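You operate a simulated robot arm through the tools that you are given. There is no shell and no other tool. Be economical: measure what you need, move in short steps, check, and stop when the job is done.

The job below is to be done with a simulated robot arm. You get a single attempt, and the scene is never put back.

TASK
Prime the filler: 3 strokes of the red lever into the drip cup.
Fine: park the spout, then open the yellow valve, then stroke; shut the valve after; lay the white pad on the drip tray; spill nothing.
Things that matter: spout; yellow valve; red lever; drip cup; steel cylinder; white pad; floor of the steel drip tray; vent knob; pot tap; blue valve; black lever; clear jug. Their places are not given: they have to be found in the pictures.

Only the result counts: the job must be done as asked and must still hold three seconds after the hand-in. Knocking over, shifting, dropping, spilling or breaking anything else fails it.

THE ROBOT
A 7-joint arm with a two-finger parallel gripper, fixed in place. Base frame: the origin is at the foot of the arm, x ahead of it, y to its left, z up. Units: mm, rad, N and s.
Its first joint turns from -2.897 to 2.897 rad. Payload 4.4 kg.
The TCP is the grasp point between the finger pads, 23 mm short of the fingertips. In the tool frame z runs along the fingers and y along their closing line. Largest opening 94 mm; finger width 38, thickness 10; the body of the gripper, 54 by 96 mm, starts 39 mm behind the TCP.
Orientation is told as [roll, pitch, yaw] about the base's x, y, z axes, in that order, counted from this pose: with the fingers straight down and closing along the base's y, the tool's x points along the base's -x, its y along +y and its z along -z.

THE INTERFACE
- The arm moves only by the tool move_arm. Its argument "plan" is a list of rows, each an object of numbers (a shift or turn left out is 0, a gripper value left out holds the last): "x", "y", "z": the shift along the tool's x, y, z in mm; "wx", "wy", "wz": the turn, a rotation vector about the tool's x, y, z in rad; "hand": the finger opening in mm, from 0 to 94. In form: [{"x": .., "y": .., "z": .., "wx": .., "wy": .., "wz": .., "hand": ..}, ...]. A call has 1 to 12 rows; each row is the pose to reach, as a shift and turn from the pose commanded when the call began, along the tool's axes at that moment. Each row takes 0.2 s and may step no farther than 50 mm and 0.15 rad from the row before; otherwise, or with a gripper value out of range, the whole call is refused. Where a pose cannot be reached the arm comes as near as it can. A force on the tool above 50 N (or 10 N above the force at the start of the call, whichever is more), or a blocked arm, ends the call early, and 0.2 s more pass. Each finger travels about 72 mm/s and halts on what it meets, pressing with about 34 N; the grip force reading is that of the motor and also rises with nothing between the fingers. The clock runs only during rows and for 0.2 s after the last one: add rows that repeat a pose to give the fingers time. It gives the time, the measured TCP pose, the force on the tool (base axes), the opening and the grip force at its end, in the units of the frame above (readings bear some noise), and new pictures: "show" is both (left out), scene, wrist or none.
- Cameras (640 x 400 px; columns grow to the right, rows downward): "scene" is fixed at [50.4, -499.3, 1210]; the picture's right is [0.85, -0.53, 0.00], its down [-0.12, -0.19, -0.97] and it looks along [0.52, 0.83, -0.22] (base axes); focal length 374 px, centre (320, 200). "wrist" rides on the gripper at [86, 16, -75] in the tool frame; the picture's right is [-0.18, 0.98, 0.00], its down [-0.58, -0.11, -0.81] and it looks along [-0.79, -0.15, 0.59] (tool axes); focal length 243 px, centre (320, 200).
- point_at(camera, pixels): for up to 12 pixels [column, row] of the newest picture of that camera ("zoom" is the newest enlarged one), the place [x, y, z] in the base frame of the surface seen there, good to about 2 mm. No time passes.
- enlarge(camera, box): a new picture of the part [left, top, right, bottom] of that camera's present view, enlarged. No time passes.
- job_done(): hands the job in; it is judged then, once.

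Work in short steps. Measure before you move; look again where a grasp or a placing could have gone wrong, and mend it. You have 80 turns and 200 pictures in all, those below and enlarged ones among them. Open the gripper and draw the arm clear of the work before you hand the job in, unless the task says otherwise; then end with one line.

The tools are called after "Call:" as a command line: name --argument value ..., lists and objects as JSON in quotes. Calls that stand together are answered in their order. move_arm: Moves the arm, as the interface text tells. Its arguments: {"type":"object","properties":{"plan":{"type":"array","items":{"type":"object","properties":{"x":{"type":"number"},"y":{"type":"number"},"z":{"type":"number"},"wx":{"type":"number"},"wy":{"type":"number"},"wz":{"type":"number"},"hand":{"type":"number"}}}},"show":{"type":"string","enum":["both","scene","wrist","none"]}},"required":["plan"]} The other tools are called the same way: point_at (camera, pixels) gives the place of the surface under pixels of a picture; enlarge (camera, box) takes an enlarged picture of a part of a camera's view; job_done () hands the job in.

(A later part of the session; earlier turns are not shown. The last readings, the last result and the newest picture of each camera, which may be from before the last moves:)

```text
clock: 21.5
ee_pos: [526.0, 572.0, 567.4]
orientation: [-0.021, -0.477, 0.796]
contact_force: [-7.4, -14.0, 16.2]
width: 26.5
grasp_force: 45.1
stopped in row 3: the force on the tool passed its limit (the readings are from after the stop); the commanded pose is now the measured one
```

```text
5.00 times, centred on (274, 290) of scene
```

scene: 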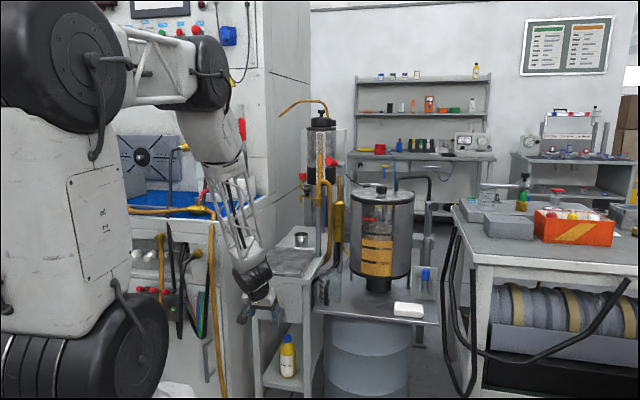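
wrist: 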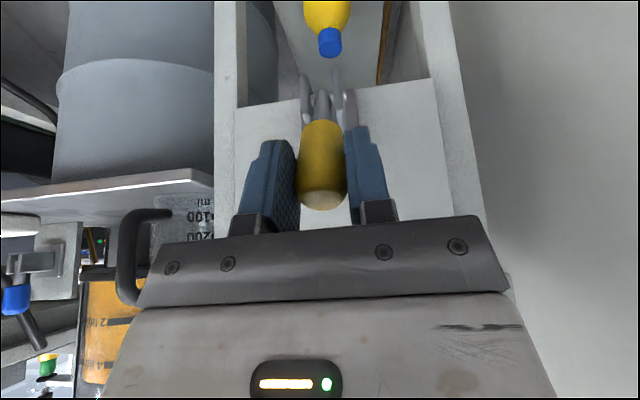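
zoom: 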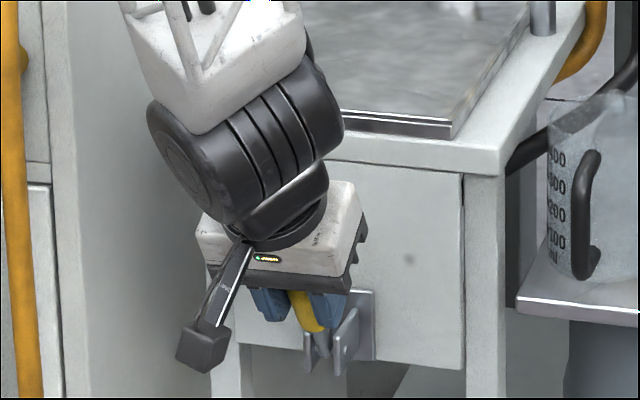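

The handle is at about 33° but the flat-pad grip resists turning. I release, close the fingers and place them between panel and handle, to push the handle outward instead.

Call:
move_arm --plan '[{"hand": 55}, {"hand": 55}, {"x": -1, "z": -35}, {"x": -2.1, "z": -69.4}, {"x": -2.1, "z": -69.4, "hand": 0}, {"x": -2.1, "z": -69.4, "hand": 0}, {"x": -2.1, "z": -69.4, "hand": 0}]' --show "wrist"

Call:
enlarge --camera "scene" --box '[210, 250, 338, 330]'

```text
clock: 23.1
ee_pos: [502.5, 549.2, 629.8]
orientation: [-0.021, -0.477, 0.796]
contact_force: [-0.3, -1.2, 0.3]
width: 0.0
grasp_force: 34.3
```

wrist: 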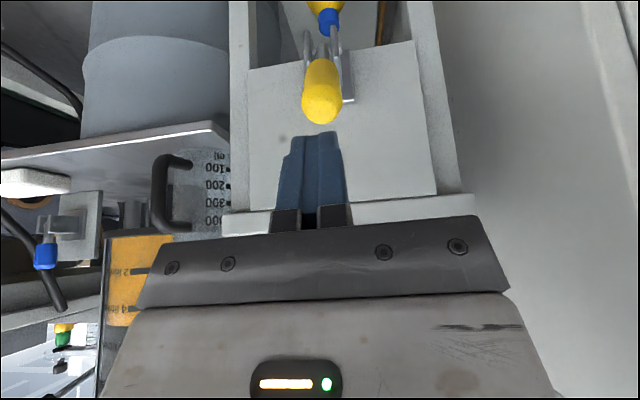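

```text
5.00 times, centred on (274, 290) of scene
```

zoom: 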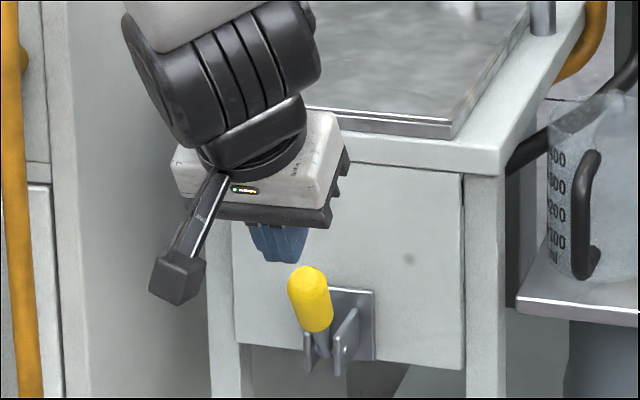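

The handle stays tilted. I measure its tip and body in the wrist view.

Call:
point_at --camera "wrist" --pixels '[[321, 110], [322, 70], [321, 92], [308, 90], [338, 90], [331, 45]]'

```text
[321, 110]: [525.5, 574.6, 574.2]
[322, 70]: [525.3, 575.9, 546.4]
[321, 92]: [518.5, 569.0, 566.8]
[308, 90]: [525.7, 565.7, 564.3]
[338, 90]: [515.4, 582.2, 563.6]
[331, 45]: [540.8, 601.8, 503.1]
```

Handle top is at v≈778, z≈574, u≈−35. I move the closed fingers over it and down behind it (v≈825 at the tip).

Call:
move_arm --plan '[{"x": -31.5, "y": 1, "z": 15}, {"x": -63, "y": 2, "z": 30.3}, {"x": -52, "y": 2, "z": 51}, {"x": -41.5, "y": 2, "z": 72.1}]' --show "wrist"

Call:
enlarge --camera "scene" --box '[210, 250, 338, 330]'

```text
clock: 24.1
ee_pos: [552.3, 600.7, 585.1]
orientation: [-0.021, -0.478, 0.796]
contact_force: [0.9, 0.7, 0.2]
width: 0.0
grasp_force: 33.4
```

wrist: 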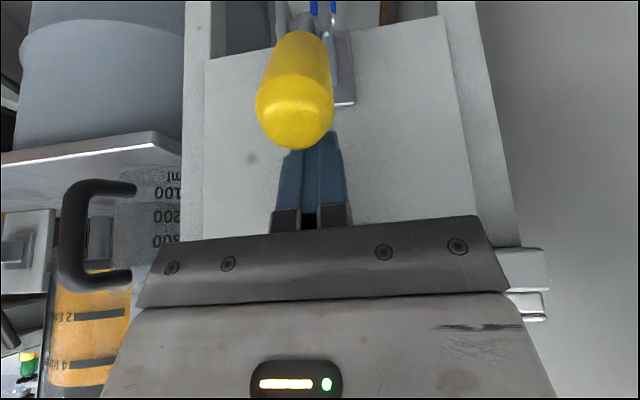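

```text
5.00 times, centred on (274, 290) of scene
```

zoom: 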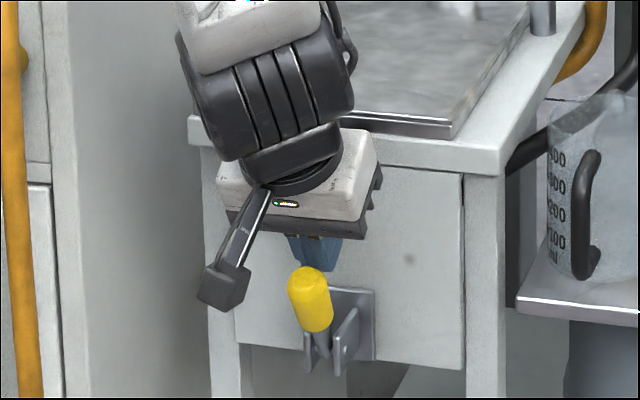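

The fingers are behind the handle. I push it outward and down to about 75°, then look.

Call:
move_arm --plan '[{"x": 10, "z": -4}, {"x": 19.5, "z": -6.3}, {"x": 26.5, "z": -5.5}, {"x": 32.7, "z": -3.7}, {"x": 39, "z": -1}, {"x": 44.9, "z": 2.1}]' --show "wrist"

Call:
enlarge --camera "scene" --box '[210, 250, 338, 330]'

```text
clock: 25.5
ee_pos: [525.0, 572.3, 562.5]
orientation: [-0.021, -0.477, 0.797]
contact_force: [-0.4, 0.5, -0.7]
width: 0.1
grasp_force: 34.5
```

wrist: 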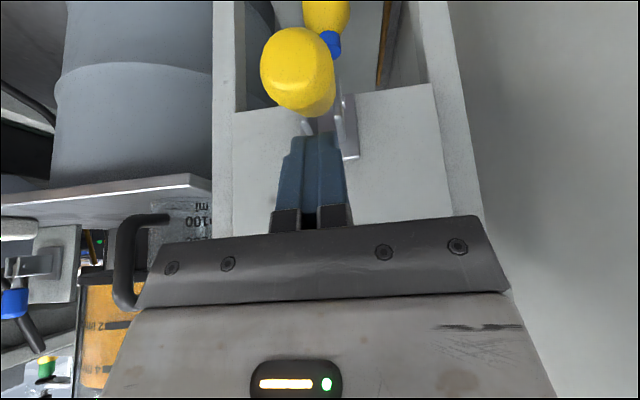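

```text
5.00 times, centred on (274, 290) of scene
```

zoom: 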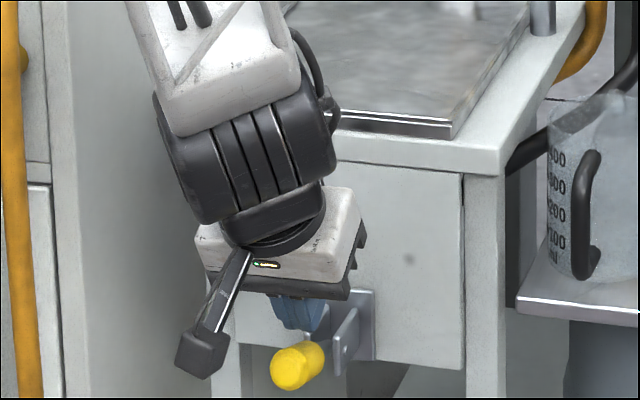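

It yields easily; it is at about 75–80°. I push on to about 95° or the stop.

Call:
move_arm --plan '[{"x": 5, "z": 4.5}, {"x": 10.2, "z": 8.8}, {"x": 13, "z": 12}, {"x": 14, "z": 16}]' --show "wrist"

Call:
enlarge --camera "scene" --box '[210, 250, 338, 330]'

Call:
point_at --camera "wrist" --pixels '[[295, 60], [300, 40], [300, 85], [320, 60]]'

```text
clock: 26.1
ee_pos: [525.4, 573.2, 560.1]
orientation: [-0.019, -0.487, 0.799]
contact_force: [1.2, 0.1, 5.9]
width: 0.0
grasp_force: 33.2
stopped in row 2: the force on the tool passed its limit (the readings are from after the stop); the commanded pose is now the measured one
```

wrist: 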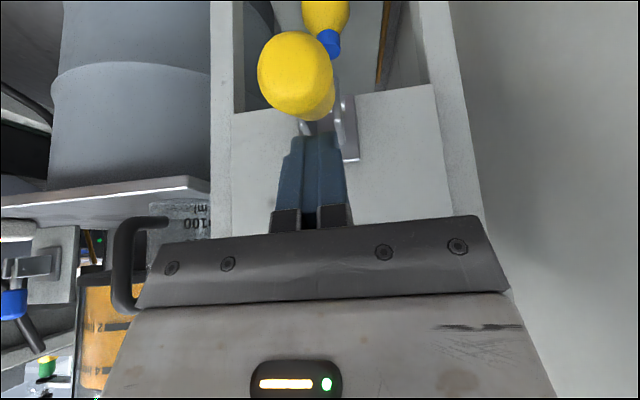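

```text
5.00 times, centred on (274, 290) of scene
```

zoom: 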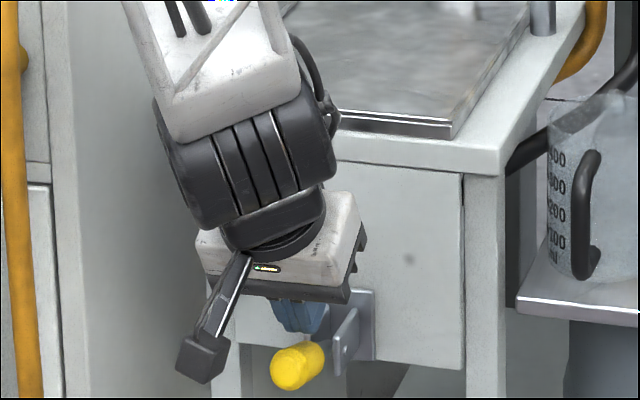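

```text
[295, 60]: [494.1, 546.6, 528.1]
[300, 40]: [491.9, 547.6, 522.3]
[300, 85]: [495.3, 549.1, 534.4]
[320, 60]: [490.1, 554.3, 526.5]
```

The handle end is at (737 v, z≈528), about 75°, and I met >50 N. I try once more with more leverage nearer the handle's end to see if this is its stop.

Call:
move_arm --plan '[{"z": -15}, {"x": 5.8, "z": -21.1}, {"x": 9, "z": -16}, {"x": 13.6, "z": -10.7}, {"x": 19.1, "z": -5.2}]' --show "wrist"

Call:
point_at --camera "wrist" --pixels '[[295, 50], [300, 40], [300, 75], [320, 60]]'

Call:
enlarge --camera "scene" --box '[242, 290, 306, 330]'

```text
clock: 27.2
ee_pos: [515.6, 565.6, 564.0]
orientation: [-0.02, -0.492, 0.799]
contact_force: [0.3, -0.2, 9.2]
width: 0.1
grasp_force: 33.7
stopped in row 5: the force on the tool passed its limit (the readings are from after the stop); the commanded pose is now the measured one
```

wrist: 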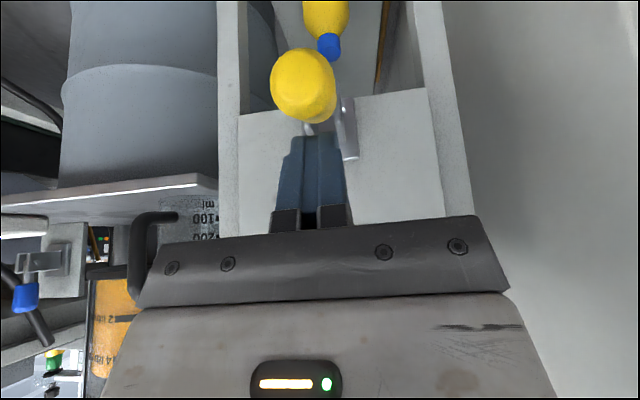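

```text
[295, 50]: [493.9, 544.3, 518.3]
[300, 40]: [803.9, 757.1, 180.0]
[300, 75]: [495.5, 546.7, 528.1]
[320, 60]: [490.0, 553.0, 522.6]
```

```text
10.00 times, centred on (274, 310) of scene
```

zoom: 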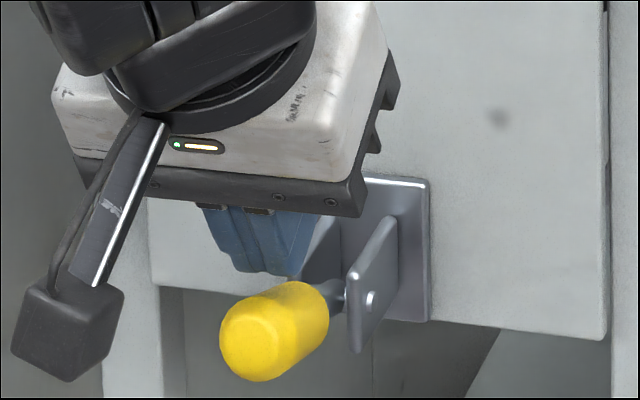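

Same place under full push: that is the stop, so the yellow valve is open (about 78°). I lift the fingers off and rise straight up.

Call:
move_arm --plan '[{"z": -22}, {"z": -50}, {"x": -21, "z": -90}, {"x": -42, "z": -129}, {"x": -63, "z": -169}, {"x": -85, "z": -208}, {"x": -106, "z": -248}, {"x": -127, "z": -287}, {"x": -148, "z": -327}, {"x": -170, "z": -366}, {"x": -191, "z": -406}, {"x": -212, "z": -441, "hand": 60}]' --show "both"

Call:
enlarge --camera "scene" --box '[242, 280, 306, 320]'

Call:
enlarge --camera "wrist" --box '[0, 0, 320, 200]'

```text
clock: 29.8
ee_pos: [494.5, 553.1, 1052.1]
orientation: [-0.022, -0.492, 0.799]
contact_force: [0.2, 0.0, 0.0]
width: 53.7
grasp_force: 0.3
```

scene: 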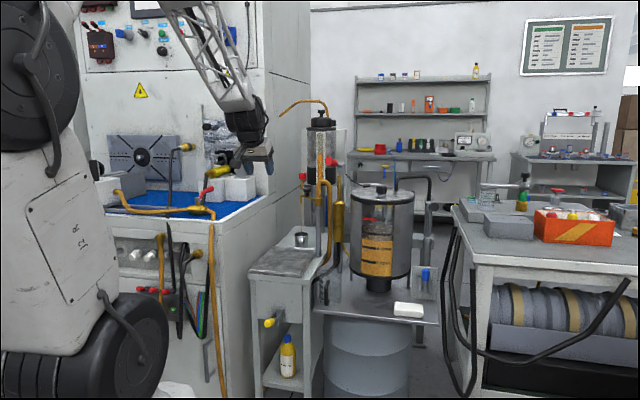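
wrist: 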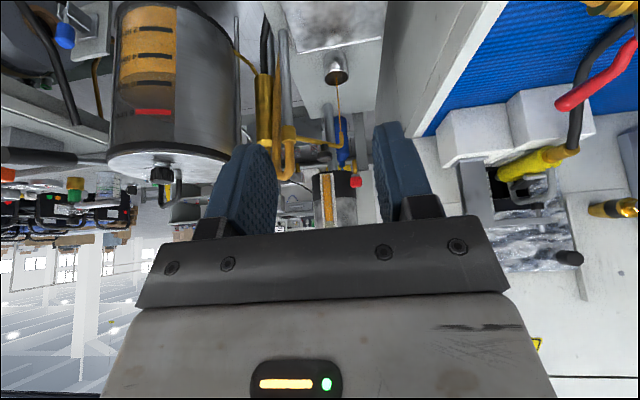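

```text
10.00 times, centred on (274, 300) of scene
```

zoom: 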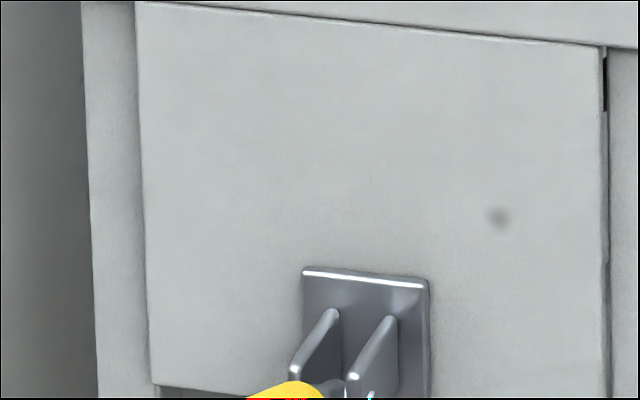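

```text
2.00 times, centred on (160, 100) of wrist
```

zoom: 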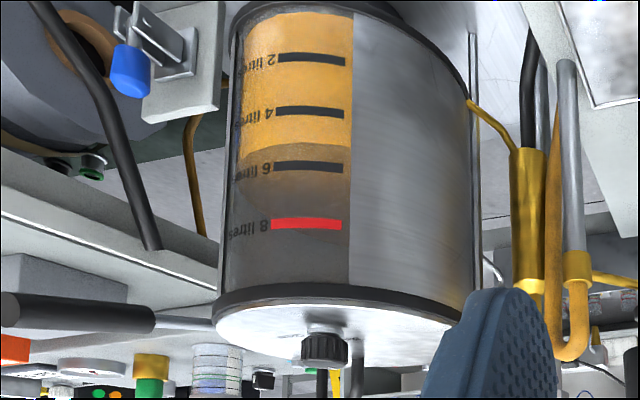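

The spout now drips into the cup, so I should be brisk. I move to a pre-grasp point above the red lever grip (v≈945, u≈137, z≈1047), tool 45° down.

Call:
move_arm --plan '[{"x": -28, "y": -36, "z": -3, "wy": -0.06}, {"x": -56, "y": -72, "z": -6, "wy": -0.12}, {"x": -84, "y": -108, "z": -9, "wy": -0.18}, {"x": -112, "y": -144, "z": -12, "wy": -0.24}, {"x": -140.5, "y": -180, "z": -15.5, "wx": -0.02, "wy": -0.293}]' --show "both"

Call:
enlarge --camera "scene" --box '[270, 140, 366, 200]'

```text
clock: 31.0
ee_pos: [706.8, 510.8, 1138.0]
orientation: [-0.004, -0.785, 0.8]
contact_force: [0.2, 0.5, 0.1]
width: 59.8
grasp_force: 0.1
```

scene: 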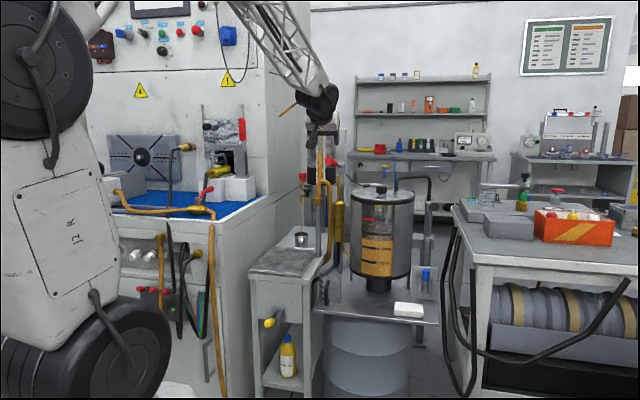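
wrist: 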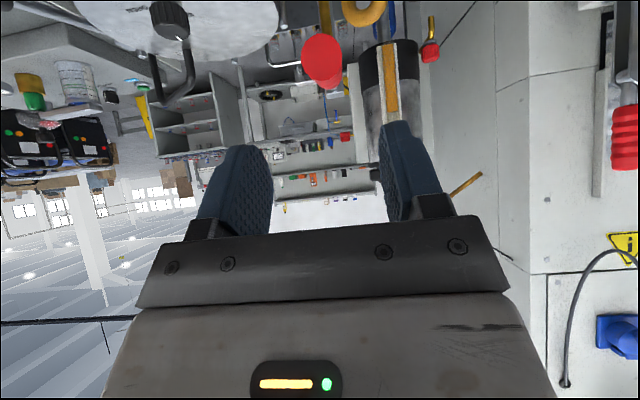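

```text
6.67 times, centred on (318, 170) of scene
```

zoom: 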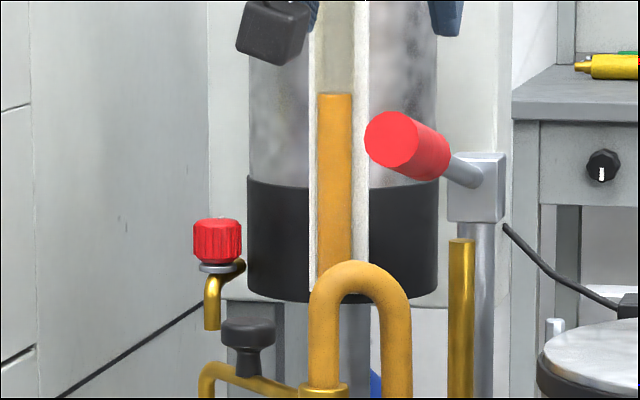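

The red grip end shows at (322,60) in the wrist view. I measure it.

Call:
point_at --camera "wrist" --pixels '[[322, 60], [305, 60], [340, 60], [322, 40], [322, 78], [330, 86]]'

Call:
point_at --camera "zoom" --pixels '[[390, 140], [420, 125], [440, 145], [447, 160], [425, 155], [465, 170], [475, 165], [480, 180]]'

```text
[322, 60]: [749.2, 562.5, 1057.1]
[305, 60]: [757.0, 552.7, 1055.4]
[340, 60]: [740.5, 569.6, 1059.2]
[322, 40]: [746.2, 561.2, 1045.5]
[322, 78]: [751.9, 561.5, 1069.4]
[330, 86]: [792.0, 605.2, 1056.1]
```

```text
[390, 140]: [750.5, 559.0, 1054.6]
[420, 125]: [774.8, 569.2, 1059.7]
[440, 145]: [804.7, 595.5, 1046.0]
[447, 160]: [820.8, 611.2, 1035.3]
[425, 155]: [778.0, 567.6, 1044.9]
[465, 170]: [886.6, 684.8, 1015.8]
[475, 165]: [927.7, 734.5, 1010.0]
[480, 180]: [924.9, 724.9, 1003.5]
```

Grip axis at its end: v=926, u≈134, z=1057, sloping 13° down to a pivot near v≈1190, z≈994. I advance onto the grip at v≈955 and close.

Call:
move_arm --plan '[{"x": -1.4, "y": 1.2, "z": 43}, {"x": -2.8, "y": 2.4, "z": 86}, {"x": -4.2, "y": 3.6, "z": 128.7}, {"x": -4.2, "y": 3.6, "z": 128.7, "hand": 20}, {"x": -4.2, "y": 3.6, "z": 128.7, "hand": 20}, {"x": -4.2, "y": 3.6, "z": 128.7, "hand": 20}]' --show "wrist"

Call:
enlarge --camera "scene" --box '[270, 140, 366, 200]'

```text
clock: 32.4
ee_pos: [768.7, 580.9, 1050.3]
orientation: [-0.001, -0.787, 0.8]
contact_force: [25.6, -15.4, 1.7]
width: 32.9
grasp_force: 14.3
```

wrist: 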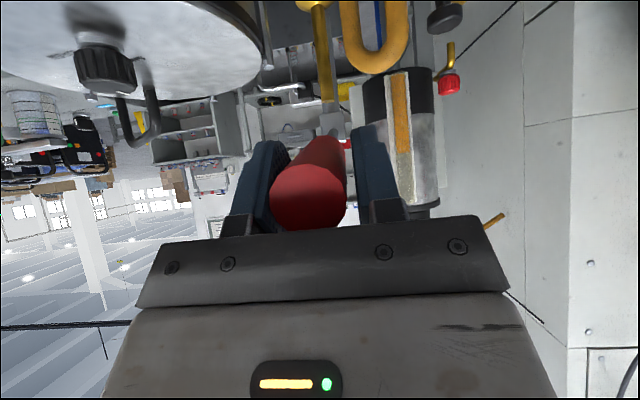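

```text
6.67 times, centred on (318, 170) of scene
```

zoom: 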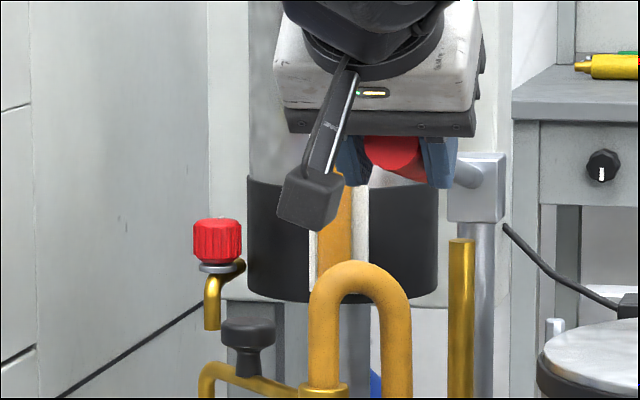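

Again the +u finger touches first. I shift 2.5 mm along +u while the fingers close, then start the down-stroke, rotating the tool with the lever.

Call:
move_arm --plan '[{"y": -1.5}, {"y": -2.7}, {"y": -2.7}, {"x": 9, "y": -2.7, "z": 6, "wy": -0.044}, {"x": 17.4, "y": -2.7, "z": 11.7, "wy": -0.087}, {"x": 25.7, "y": -2.7, "z": 18, "wy": -0.131}, {"x": 33.9, "y": -2.7, "z": 25, "wy": -0.175}]' --show "wrist"

Call:
enlarge --camera "scene" --box '[270, 140, 366, 200]'

```text
clock: 34.0
ee_pos: [762.9, 574.3, 1006.2]
orientation: [-0.001, -0.962, 0.801]
contact_force: [26.6, -14.0, 0.6]
width: 32.5
grasp_force: 14.1
```

wrist: 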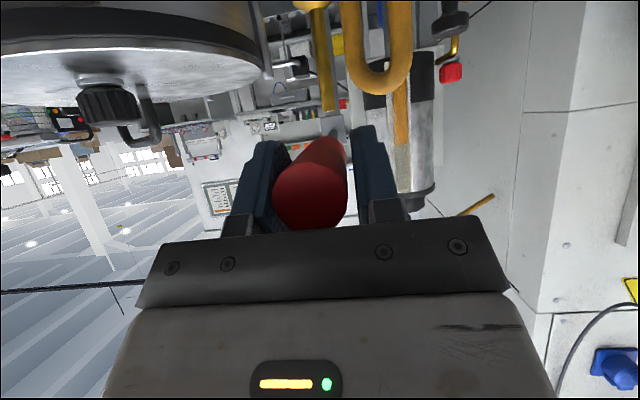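

```text
6.67 times, centred on (318, 170) of scene
```

zoom: 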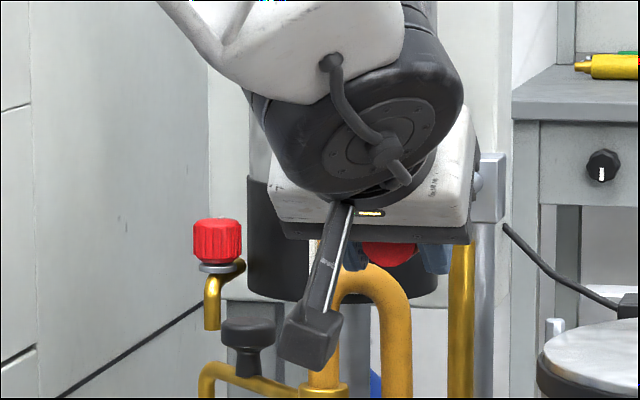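

The lever follows but the grip is still lopsided. I shift 3 mm more and continue the down-stroke in 5° steps until the stop.

Call:
move_arm --plan '[{"y": -1.5}, {"y": -3}, {"y": -3}, {"x": 17.6, "y": -3, "z": 11.9, "wy": -0.087}, {"x": 33.9, "y": -3, "z": 25.1, "wy": -0.175}, {"x": 49.1, "y": -3, "z": 39.9, "wy": -0.262}, {"x": 63, "y": -3, "z": 55.8, "wy": -0.349}]' --show "wrist"

Call:
enlarge --camera "scene" --box '[270, 150, 366, 210]'

```text
clock: 35.4
ee_pos: [759.3, 573.3, 931.0]
orientation: [-0.143, -1.109, 1.027]
contact_force: [23.8, -42.8, 1.3]
width: 40.0
grasp_force: 22.7
out of reach, approached as far as the arm can: row 5
stopped in row 7: the force on the tool passed its limit (the readings are from after the stop); the commanded pose is now the measured one
```

wrist: 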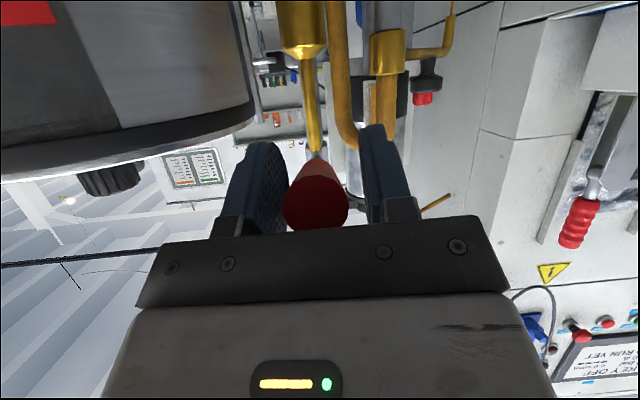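

```text
6.67 times, centred on (318, 180) of scene
```

zoom: 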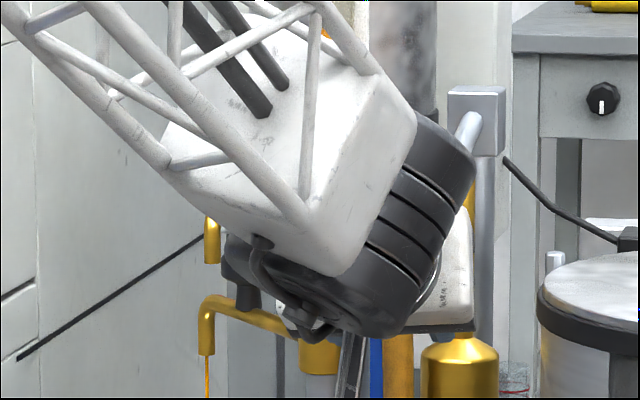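

The tool twisted (yaw 1.03) near a joint limit as it tilted. Lever is at about −15°. I open the fingers, restore the orientation with a steeper tilt, and see whether the lever stays.

Call:
move_arm --plan '[{"hand": 75}, {"hand": 75}, {"y": -2, "wx": 0.037, "wy": 0.1, "wz": 0.054}, {"y": -4, "wx": 0.074, "wy": 0.2, "wz": 0.108}]' --show "both"

Call:
enlarge --camera "scene" --box '[270, 180, 366, 240]'

```text
clock: 36.4
ee_pos: [758.6, 574.1, 929.2]
orientation: [-0.019, -0.914, 0.798]
contact_force: [-6.5, -6.5, 0.2]
width: 74.9
grasp_force: 0.0
```

scene: 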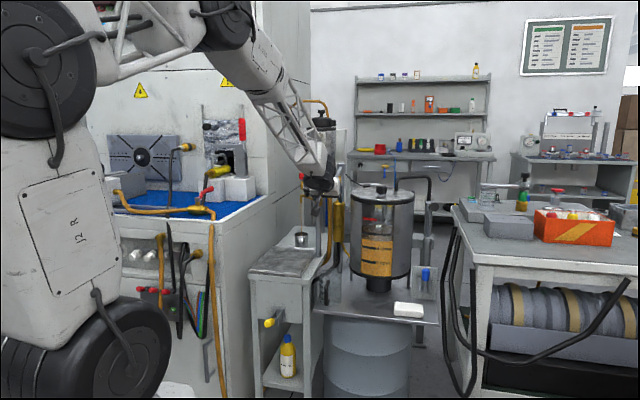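
wrist: 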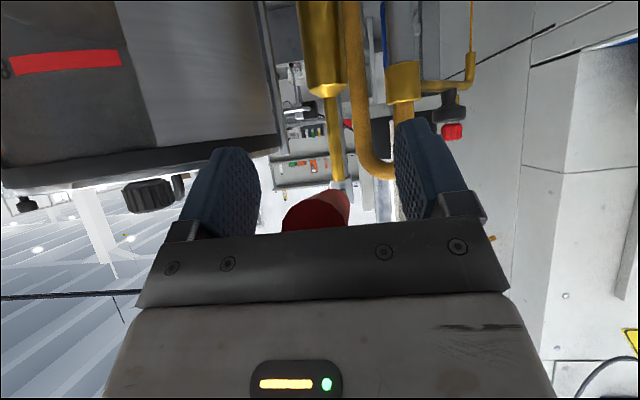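

```text
6.67 times, centred on (318, 210) of scene
```

zoom: 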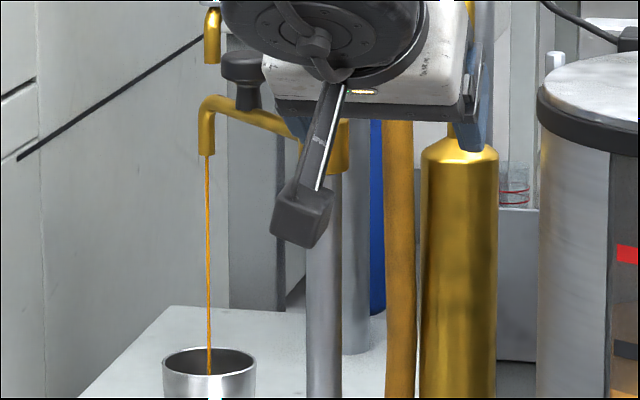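

The red grip now appears at (315,212), close to the palm. I measure it to know the lever angle.

Call:
point_at --camera "wrist" --pixels '[[310, 225], [300, 215], [330, 205], [340, 200], [340, 188], [335, 150]]'

```text
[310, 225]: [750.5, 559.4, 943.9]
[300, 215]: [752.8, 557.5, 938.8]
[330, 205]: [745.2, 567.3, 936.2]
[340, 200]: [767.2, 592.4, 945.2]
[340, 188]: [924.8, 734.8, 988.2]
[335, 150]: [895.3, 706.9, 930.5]
```

End face is now at z≈938 against 1057 at the start: the lever is near −12°, so the range seems about ±13°. I centre on the grip, close, and push down a further 20 mm at fixed orientation to find the bottom stop.

Call:
move_arm --plan '[{"x": -6.3, "y": -3, "z": -4.9, "hand": 20}, {"x": -6.3, "y": -3, "z": -4.9, "hand": 20}, {"x": -6.3, "y": -3, "z": -4.9, "hand": 20}, {"x": -6.3, "y": -3, "z": -4.9, "hand": 20}, {"x": 1, "y": -3, "z": 1}, {"x": 9.5, "y": -3, "z": 7.3}]' --show "wrist"

Call:
enlarge --camera "scene" --box '[270, 180, 366, 240]'

```text
clock: 37.8
ee_pos: [763.4, 573.0, 922.2]
orientation: [-0.02, -0.922, 0.803]
contact_force: [21.3, 28.5, 13.3]
width: 29.2
grasp_force: 45.3
```

wrist: 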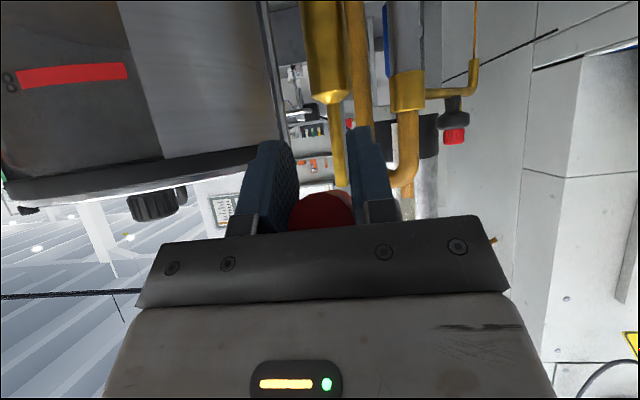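

```text
6.67 times, centred on (318, 210) of scene
```

zoom: 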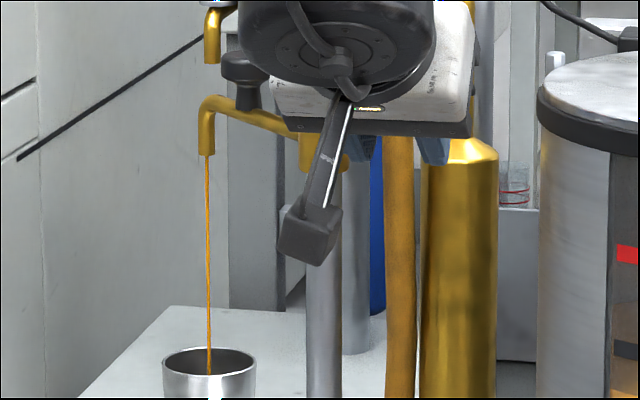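

Now the grip is proper (29.2 mm) and no stop is felt yet (lever pulls +v, so the arc curves in). I continue down along the arc until it stops.

Call:
move_arm --plan '[{"x": 3, "y": 0, "z": 9.5}, {"x": 8, "z": 18.5}, {"x": 14, "z": 28}, {"x": 19, "z": 38.5}, {"x": 25, "z": 49}, {"x": 29.7, "z": 60}]' --show "wrist"

Call:
enlarge --camera "scene" --box '[270, 150, 366, 210]'

```text
clock: 38.2
ee_pos: [765.1, 572.9, 917.1]
orientation: [-0.022, -0.919, 0.804]
contact_force: [-33.9, -25.0, 17.2]
width: 29.1
grasp_force: 9.6
stopped in row 1: the force on the tool passed its limit (the readings are from after the stop); the commanded pose is now the measured one
```

wrist: 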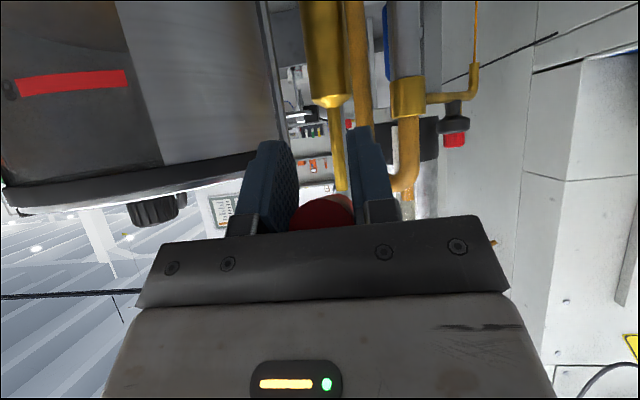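

```text
6.67 times, centred on (318, 180) of scene
```

zoom: 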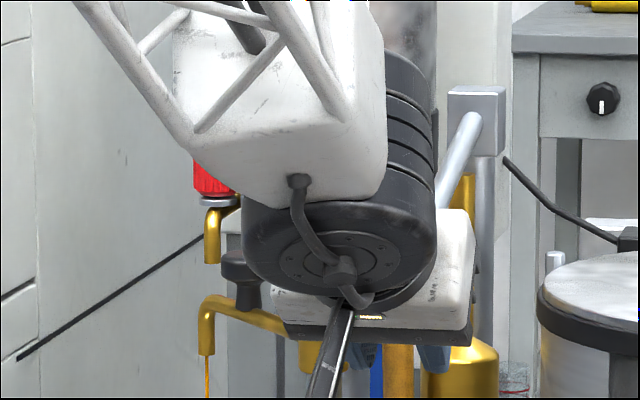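

The lever's end seems to touch the palm, which confuses the reading. I measure the shaft to get the real lever angle.

Call:
point_at --camera "zoom" --pixels '[[470, 122], [462, 140], [455, 160], [448, 178], [442, 195], [475, 100], [485, 92]]'

Call:
point_at --camera "wrist" --pixels '[[320, 205], [320, 222], [305, 215], [340, 215], [347, 198]]'

```text
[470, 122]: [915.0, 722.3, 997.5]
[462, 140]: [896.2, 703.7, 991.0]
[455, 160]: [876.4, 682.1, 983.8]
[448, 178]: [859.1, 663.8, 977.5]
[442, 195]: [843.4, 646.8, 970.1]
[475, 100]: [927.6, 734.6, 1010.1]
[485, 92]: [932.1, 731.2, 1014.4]
```

```text
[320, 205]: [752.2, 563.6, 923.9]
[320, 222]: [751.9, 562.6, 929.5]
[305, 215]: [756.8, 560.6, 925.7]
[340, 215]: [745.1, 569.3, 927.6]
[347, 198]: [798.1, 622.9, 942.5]
```

The shaft slopes −14.7° now (start +13.4°), still moving, no definite stop. I release, tilt the tool steeper (pitch 0.75), re-centre on the grip axis and close again.

Call:
move_arm --plan '[{"hand": 55}, {"hand": 55}, {"x": -7, "z": -1.5, "wy": 0.085}, {"x": -14, "z": -3.1, "wy": 0.17}, {"x": -14, "z": -3.1, "wy": 0.17, "hand": 20}, {"x": -14, "z": -3.1, "wy": 0.17, "hand": 20}, {"x": -14, "z": -3.1, "wy": 0.17, "hand": 20}]' --show "none"

Call:
move_arm --plan '[{"x": 6, "z": 12.5}, {"x": 12.7, "z": 25.8}, {"x": 18, "z": 40}, {"x": 23.1, "z": 54.9}]' --show "wrist"

Call:
enlarge --camera "scene" --box '[270, 150, 366, 210]'

```text
clock: 38.9
ee_pos: [764.2, 573.5, 917.2]
orientation: [-0.016, -0.909, 0.8]
contact_force: [-29.3, -25.0, 12.9]
width: 55.2
grasp_force: 0.1
stopped in row 3: the force on the tool passed its limit (the readings are from after the stop); the commanded pose is now the measured one
```

```text
clock: 39.1
ee_pos: [765.0, 572.2, 916.6]
orientation: [-0.02, -0.911, 0.801]
contact_force: [-37.9, -32.9, 16.2]
width: 54.8
grasp_force: 0.1
stopped in row 1: the force on the tool passed its limit (the readings are from after the stop); the commanded pose is now the measured one
```

wrist: 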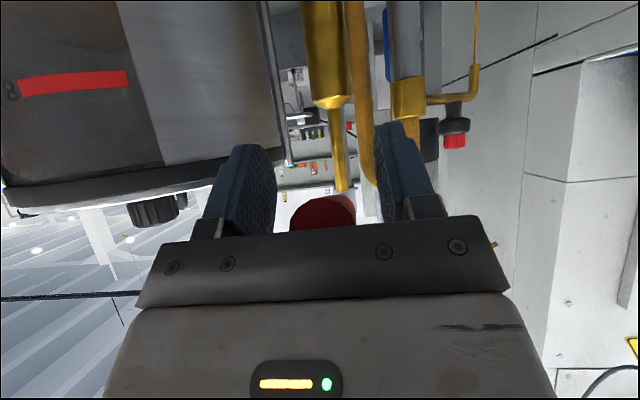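

```text
6.67 times, centred on (318, 180) of scene
```

zoom: 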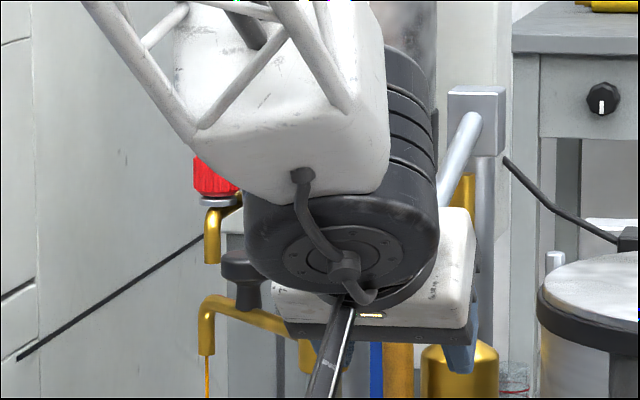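

With open fingers the palm is jammed on the lever's end (force −v 50 N). I retreat 30 mm along the tool axis.

Call:
move_arm --plan '[{"z": -10}, {"z": -20}, {"z": -30}]' --show "wrist"

Call:
enlarge --camera "scene" --box '[270, 150, 366, 210]'

Call:
point_at --camera "zoom" --pixels '[[470, 122], [455, 160], [448, 178]]'

Call:
point_at --camera "wrist" --pixels '[[320, 195], [320, 175], [320, 185], [305, 185], [340, 185]]'

```text
clock: 39.9
ee_pos: [748.2, 556.3, 934.7]
orientation: [-0.022, -0.909, 0.802]
contact_force: [0.2, -0.5, 1.9]
width: 55.1
grasp_force: 0.0
```

wrist: 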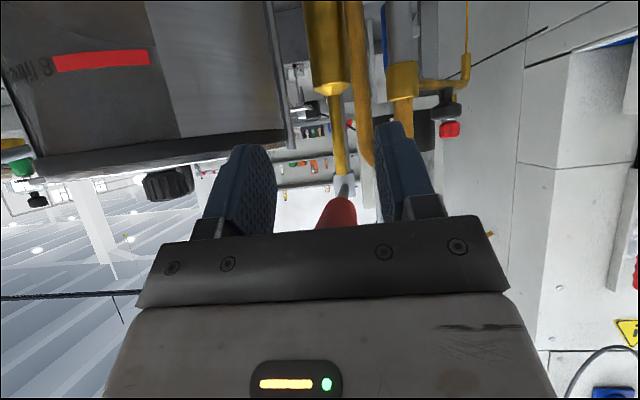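

```text
6.67 times, centred on (318, 180) of scene
```

zoom: 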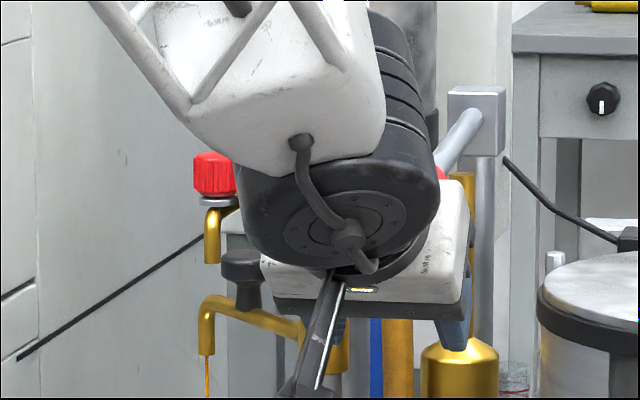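

```text
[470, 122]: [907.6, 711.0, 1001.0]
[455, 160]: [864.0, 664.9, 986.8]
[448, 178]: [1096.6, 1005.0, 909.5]
```

```text
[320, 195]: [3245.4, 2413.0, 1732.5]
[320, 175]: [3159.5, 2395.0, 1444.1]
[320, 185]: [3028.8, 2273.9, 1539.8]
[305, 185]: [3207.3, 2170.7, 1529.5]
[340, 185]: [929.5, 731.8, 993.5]
```

The lever now reads about −12.6°. I retreat further to see it and whether it moves on its own.

Call:
move_arm --plan '[{"z": -35}, {"x": -10, "z": -70}]' --show "wrist"

Call:
enlarge --camera "scene" --box '[270, 150, 366, 210]'

Call:
enlarge --camera "scene" --box '[270, 195, 350, 245]'

```text
clock: 40.5
ee_pos: [713.6, 523.3, 984.9]
orientation: [-0.018, -0.907, 0.8]
contact_force: [-0.2, 0.3, 0.0]
width: 55.0
grasp_force: 0.2
```

wrist: 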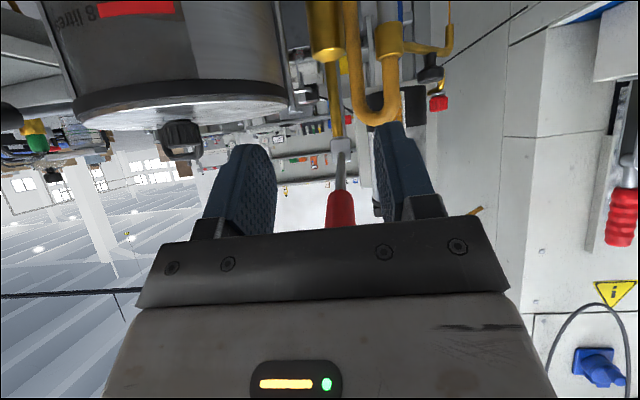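

```text
6.67 times, centred on (318, 180) of scene
```

zoom: 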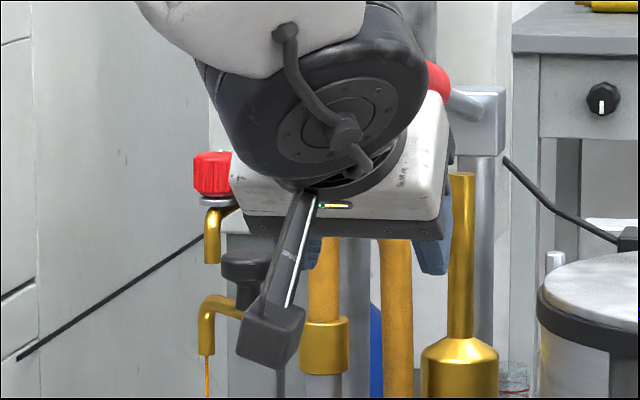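

```text
8.00 times, centred on (310, 220) of scene
```

zoom: 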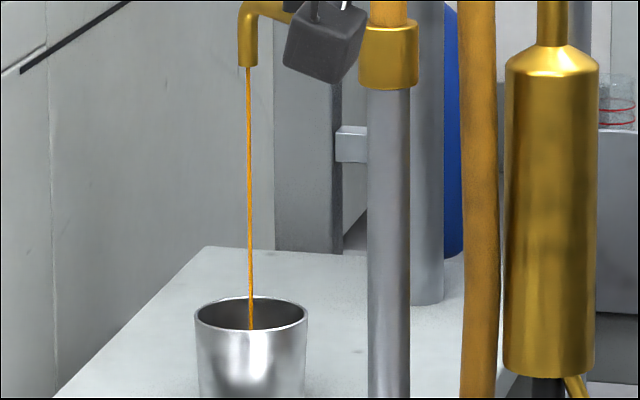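

The lever is rising behind the retreating palm: it is spring-returned. So I only need to press it down from above; I free it fully, narrow the fingers to 18 mm (a V seat for the round grip) and go above it, pitch 0.7.

Call:
move_arm --plan '[{"x": -0.6, "z": -39.8, "hand": 18}, {"x": -36, "z": -67.5, "wy": 0.05}, {"x": -71.5, "z": -95.2, "wy": 0.1}, {"x": -87.3, "z": -107.6, "wy": 0.15}, {"x": -112.5, "y": -0.5, "z": -75.3, "wy": 0.207}, {"x": -134.8, "y": -1, "z": -41.9, "wy": 0.207}, {"x": -151, "y": -1, "z": -16.4, "wy": 0.207}]' --show "wrist"

Call:
enlarge --camera "scene" --box '[270, 140, 366, 200]'

Call:
enlarge --camera "scene" --box '[270, 195, 350, 245]'

```text
clock: 42.1
ee_pos: [771.3, 581.3, 1115.8]
orientation: [-0.015, -0.703, 0.793]
contact_force: [-0.1, -0.2, -0.3]
width: 18.4
grasp_force: 0.1
```

wrist: 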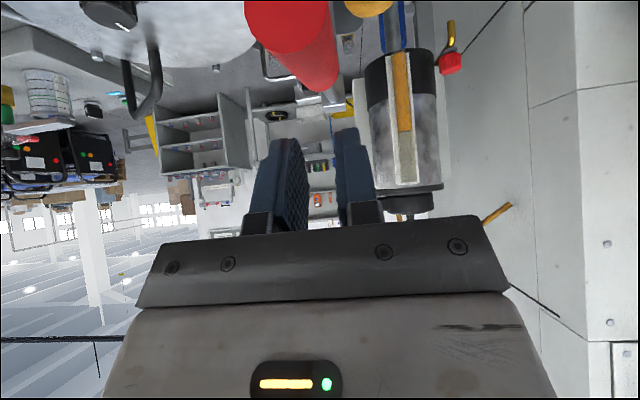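

```text
6.67 times, centred on (318, 170) of scene
```

zoom: 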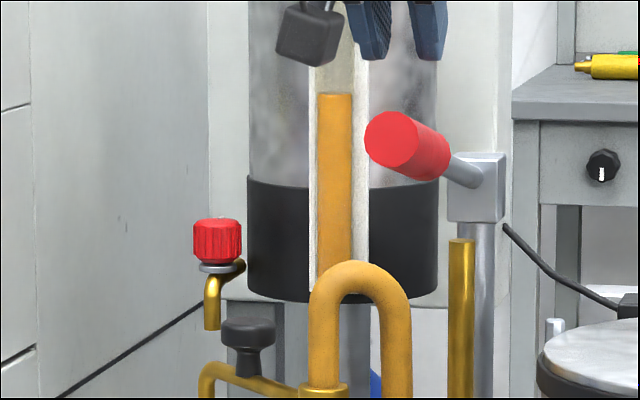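

```text
8.00 times, centred on (310, 220) of scene
```

zoom: 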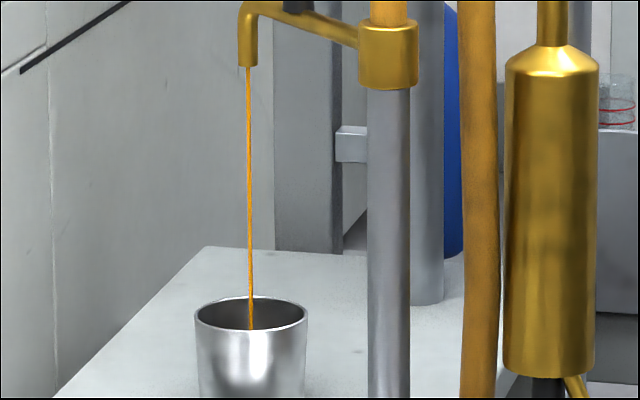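

The lever is back at its top by itself, so one down-and-up is done if deep enough. I press it down from above in 22 mm steps until the bottom stop, to learn the full depth.

Call:
move_arm --plan '[{"x": 13, "z": 15}, {"x": 26, "z": 30.5}, {"x": 40, "z": 47}, {"x": 54, "z": 64}, {"x": 68, "z": 80}, {"x": 80, "z": 94}, {"x": 90, "z": 106.5}, {"x": 97, "z": 114.5}, {"x": 103.4, "z": 122}, {"x": 110, "z": 130}]' --show "wrist"

Call:
enlarge --camera "scene" --box '[270, 150, 366, 210]'

```text
clock: 44.3
ee_pos: [770.6, 578.6, 943.5]
orientation: [-0.012, -0.7, 0.794]
contact_force: [-10.6, 15.9, 8.7]
width: 29.1
grasp_force: 27.0
```

wrist: 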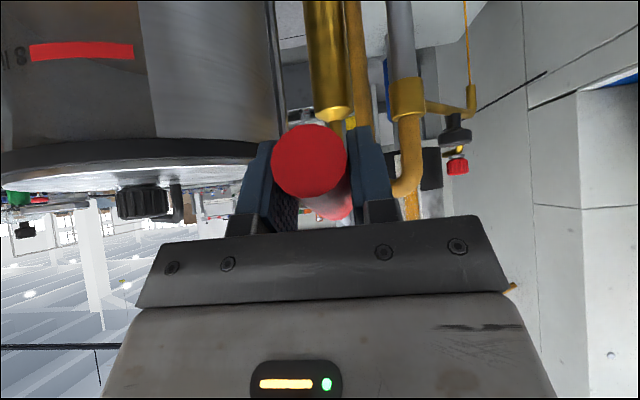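

```text
6.67 times, centred on (318, 180) of scene
```

zoom: 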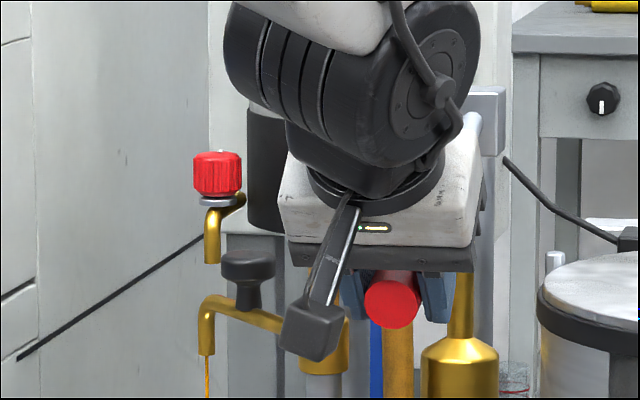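

The grip wedged itself between the fingers (29.1 mm). I measure the lever's angle here.

Call:
point_at --camera "wrist" --pixels '[[310, 160], [310, 135], [310, 185], [335, 215]]'

Call:
point_at --camera "zoom" --pixels '[[392, 305], [475, 122], [467, 140], [470, 130]]'

```text
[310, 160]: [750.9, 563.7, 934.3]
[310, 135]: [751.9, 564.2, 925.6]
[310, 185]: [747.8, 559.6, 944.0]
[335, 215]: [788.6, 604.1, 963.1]
```

```text
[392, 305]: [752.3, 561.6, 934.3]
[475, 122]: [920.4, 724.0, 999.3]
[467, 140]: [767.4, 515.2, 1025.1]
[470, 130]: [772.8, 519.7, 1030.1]
```

It is at about −12°, gripped well centred. I press further down in small steps to find the stop.

Call:
move_arm --plan '[{"x": 3.2, "z": 5.2}, {"x": 6.4, "z": 10.4}, {"x": 9.6, "z": 15.6}, {"x": 12.8, "z": 20.8}, {"x": 16, "z": 26}, {"x": 19.2, "z": 31.2}, {"x": 22.4, "z": 36.4}]' --show "wrist"

Call:
point_at --camera "wrist" --pixels '[[310, 160], [310, 135], [310, 185], [335, 215]]'

Call:
enlarge --camera "scene" --box '[270, 195, 350, 245]'

```text
clock: 44.8
ee_pos: [772.1, 581.3, 941.2]
orientation: [-0.015, -0.704, 0.795]
contact_force: [-21.3, -9.8, 11.7]
width: 28.8
grasp_force: 44.9
stopped in row 2: the force on the tool passed its limit (the readings are from after the stop); the commanded pose is now the measured one
```

wrist: 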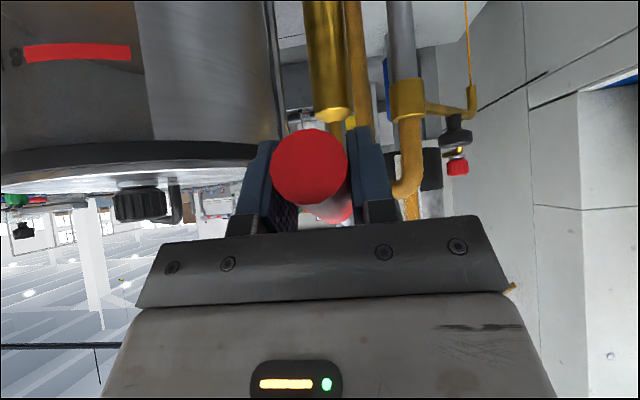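

```text
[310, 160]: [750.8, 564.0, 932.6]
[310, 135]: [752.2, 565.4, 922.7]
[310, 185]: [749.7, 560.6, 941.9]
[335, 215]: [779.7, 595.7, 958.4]
```

```text
8.00 times, centred on (310, 220) of scene
```

zoom: 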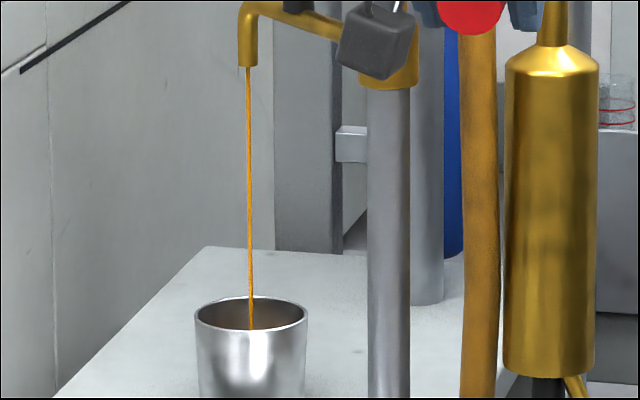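

Over 50 N with no further motion: that is the bottom stop (about −13°), so the first press was a full stroke and this is the second down. I follow the lever up along its arc, then open so it returns fully.

Call:
move_arm --plan '[{"x": -10.6, "z": -18.6}, {"x": -21.9, "z": -36.5}, {"x": -35.1, "z": -52.9}, {"x": -50.5, "z": -67.2}, {"x": -67.1, "z": -80.6}, {"x": -67.1, "z": -80.6, "hand": 60}, {"x": -67.1, "z": -80.6, "hand": 60}, {"x": -67.1, "z": -80.6, "hand": 60}]' --show "wrist"

Call:
enlarge --camera "scene" --box '[270, 140, 366, 200]'

Call:
point_at --camera "wrist" --pixels '[[310, 160], [310, 175], [310, 190], [315, 215]]'

```text
clock: 46.6
ee_pos: [770.4, 581.4, 1045.5]
orientation: [-0.016, -0.705, 0.797]
contact_force: [-0.4, -0.2, 0.9]
width: 60.1
grasp_force: 0.1
```

wrist: 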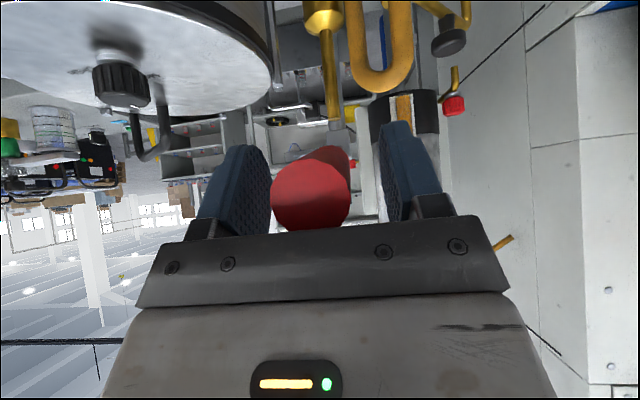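

```text
6.67 times, centred on (318, 170) of scene
```

zoom: 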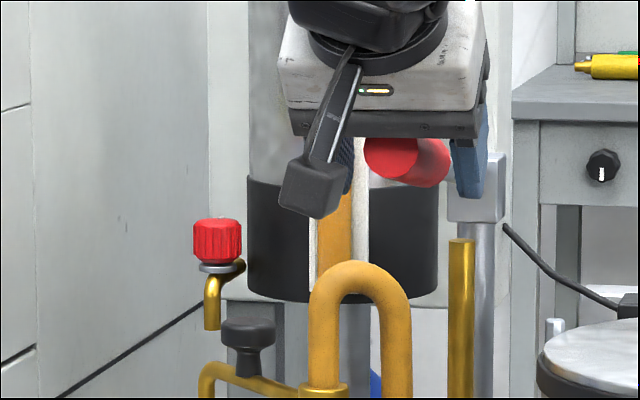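

```text
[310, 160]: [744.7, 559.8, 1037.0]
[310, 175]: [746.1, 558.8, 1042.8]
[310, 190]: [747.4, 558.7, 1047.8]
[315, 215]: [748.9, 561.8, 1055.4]
```

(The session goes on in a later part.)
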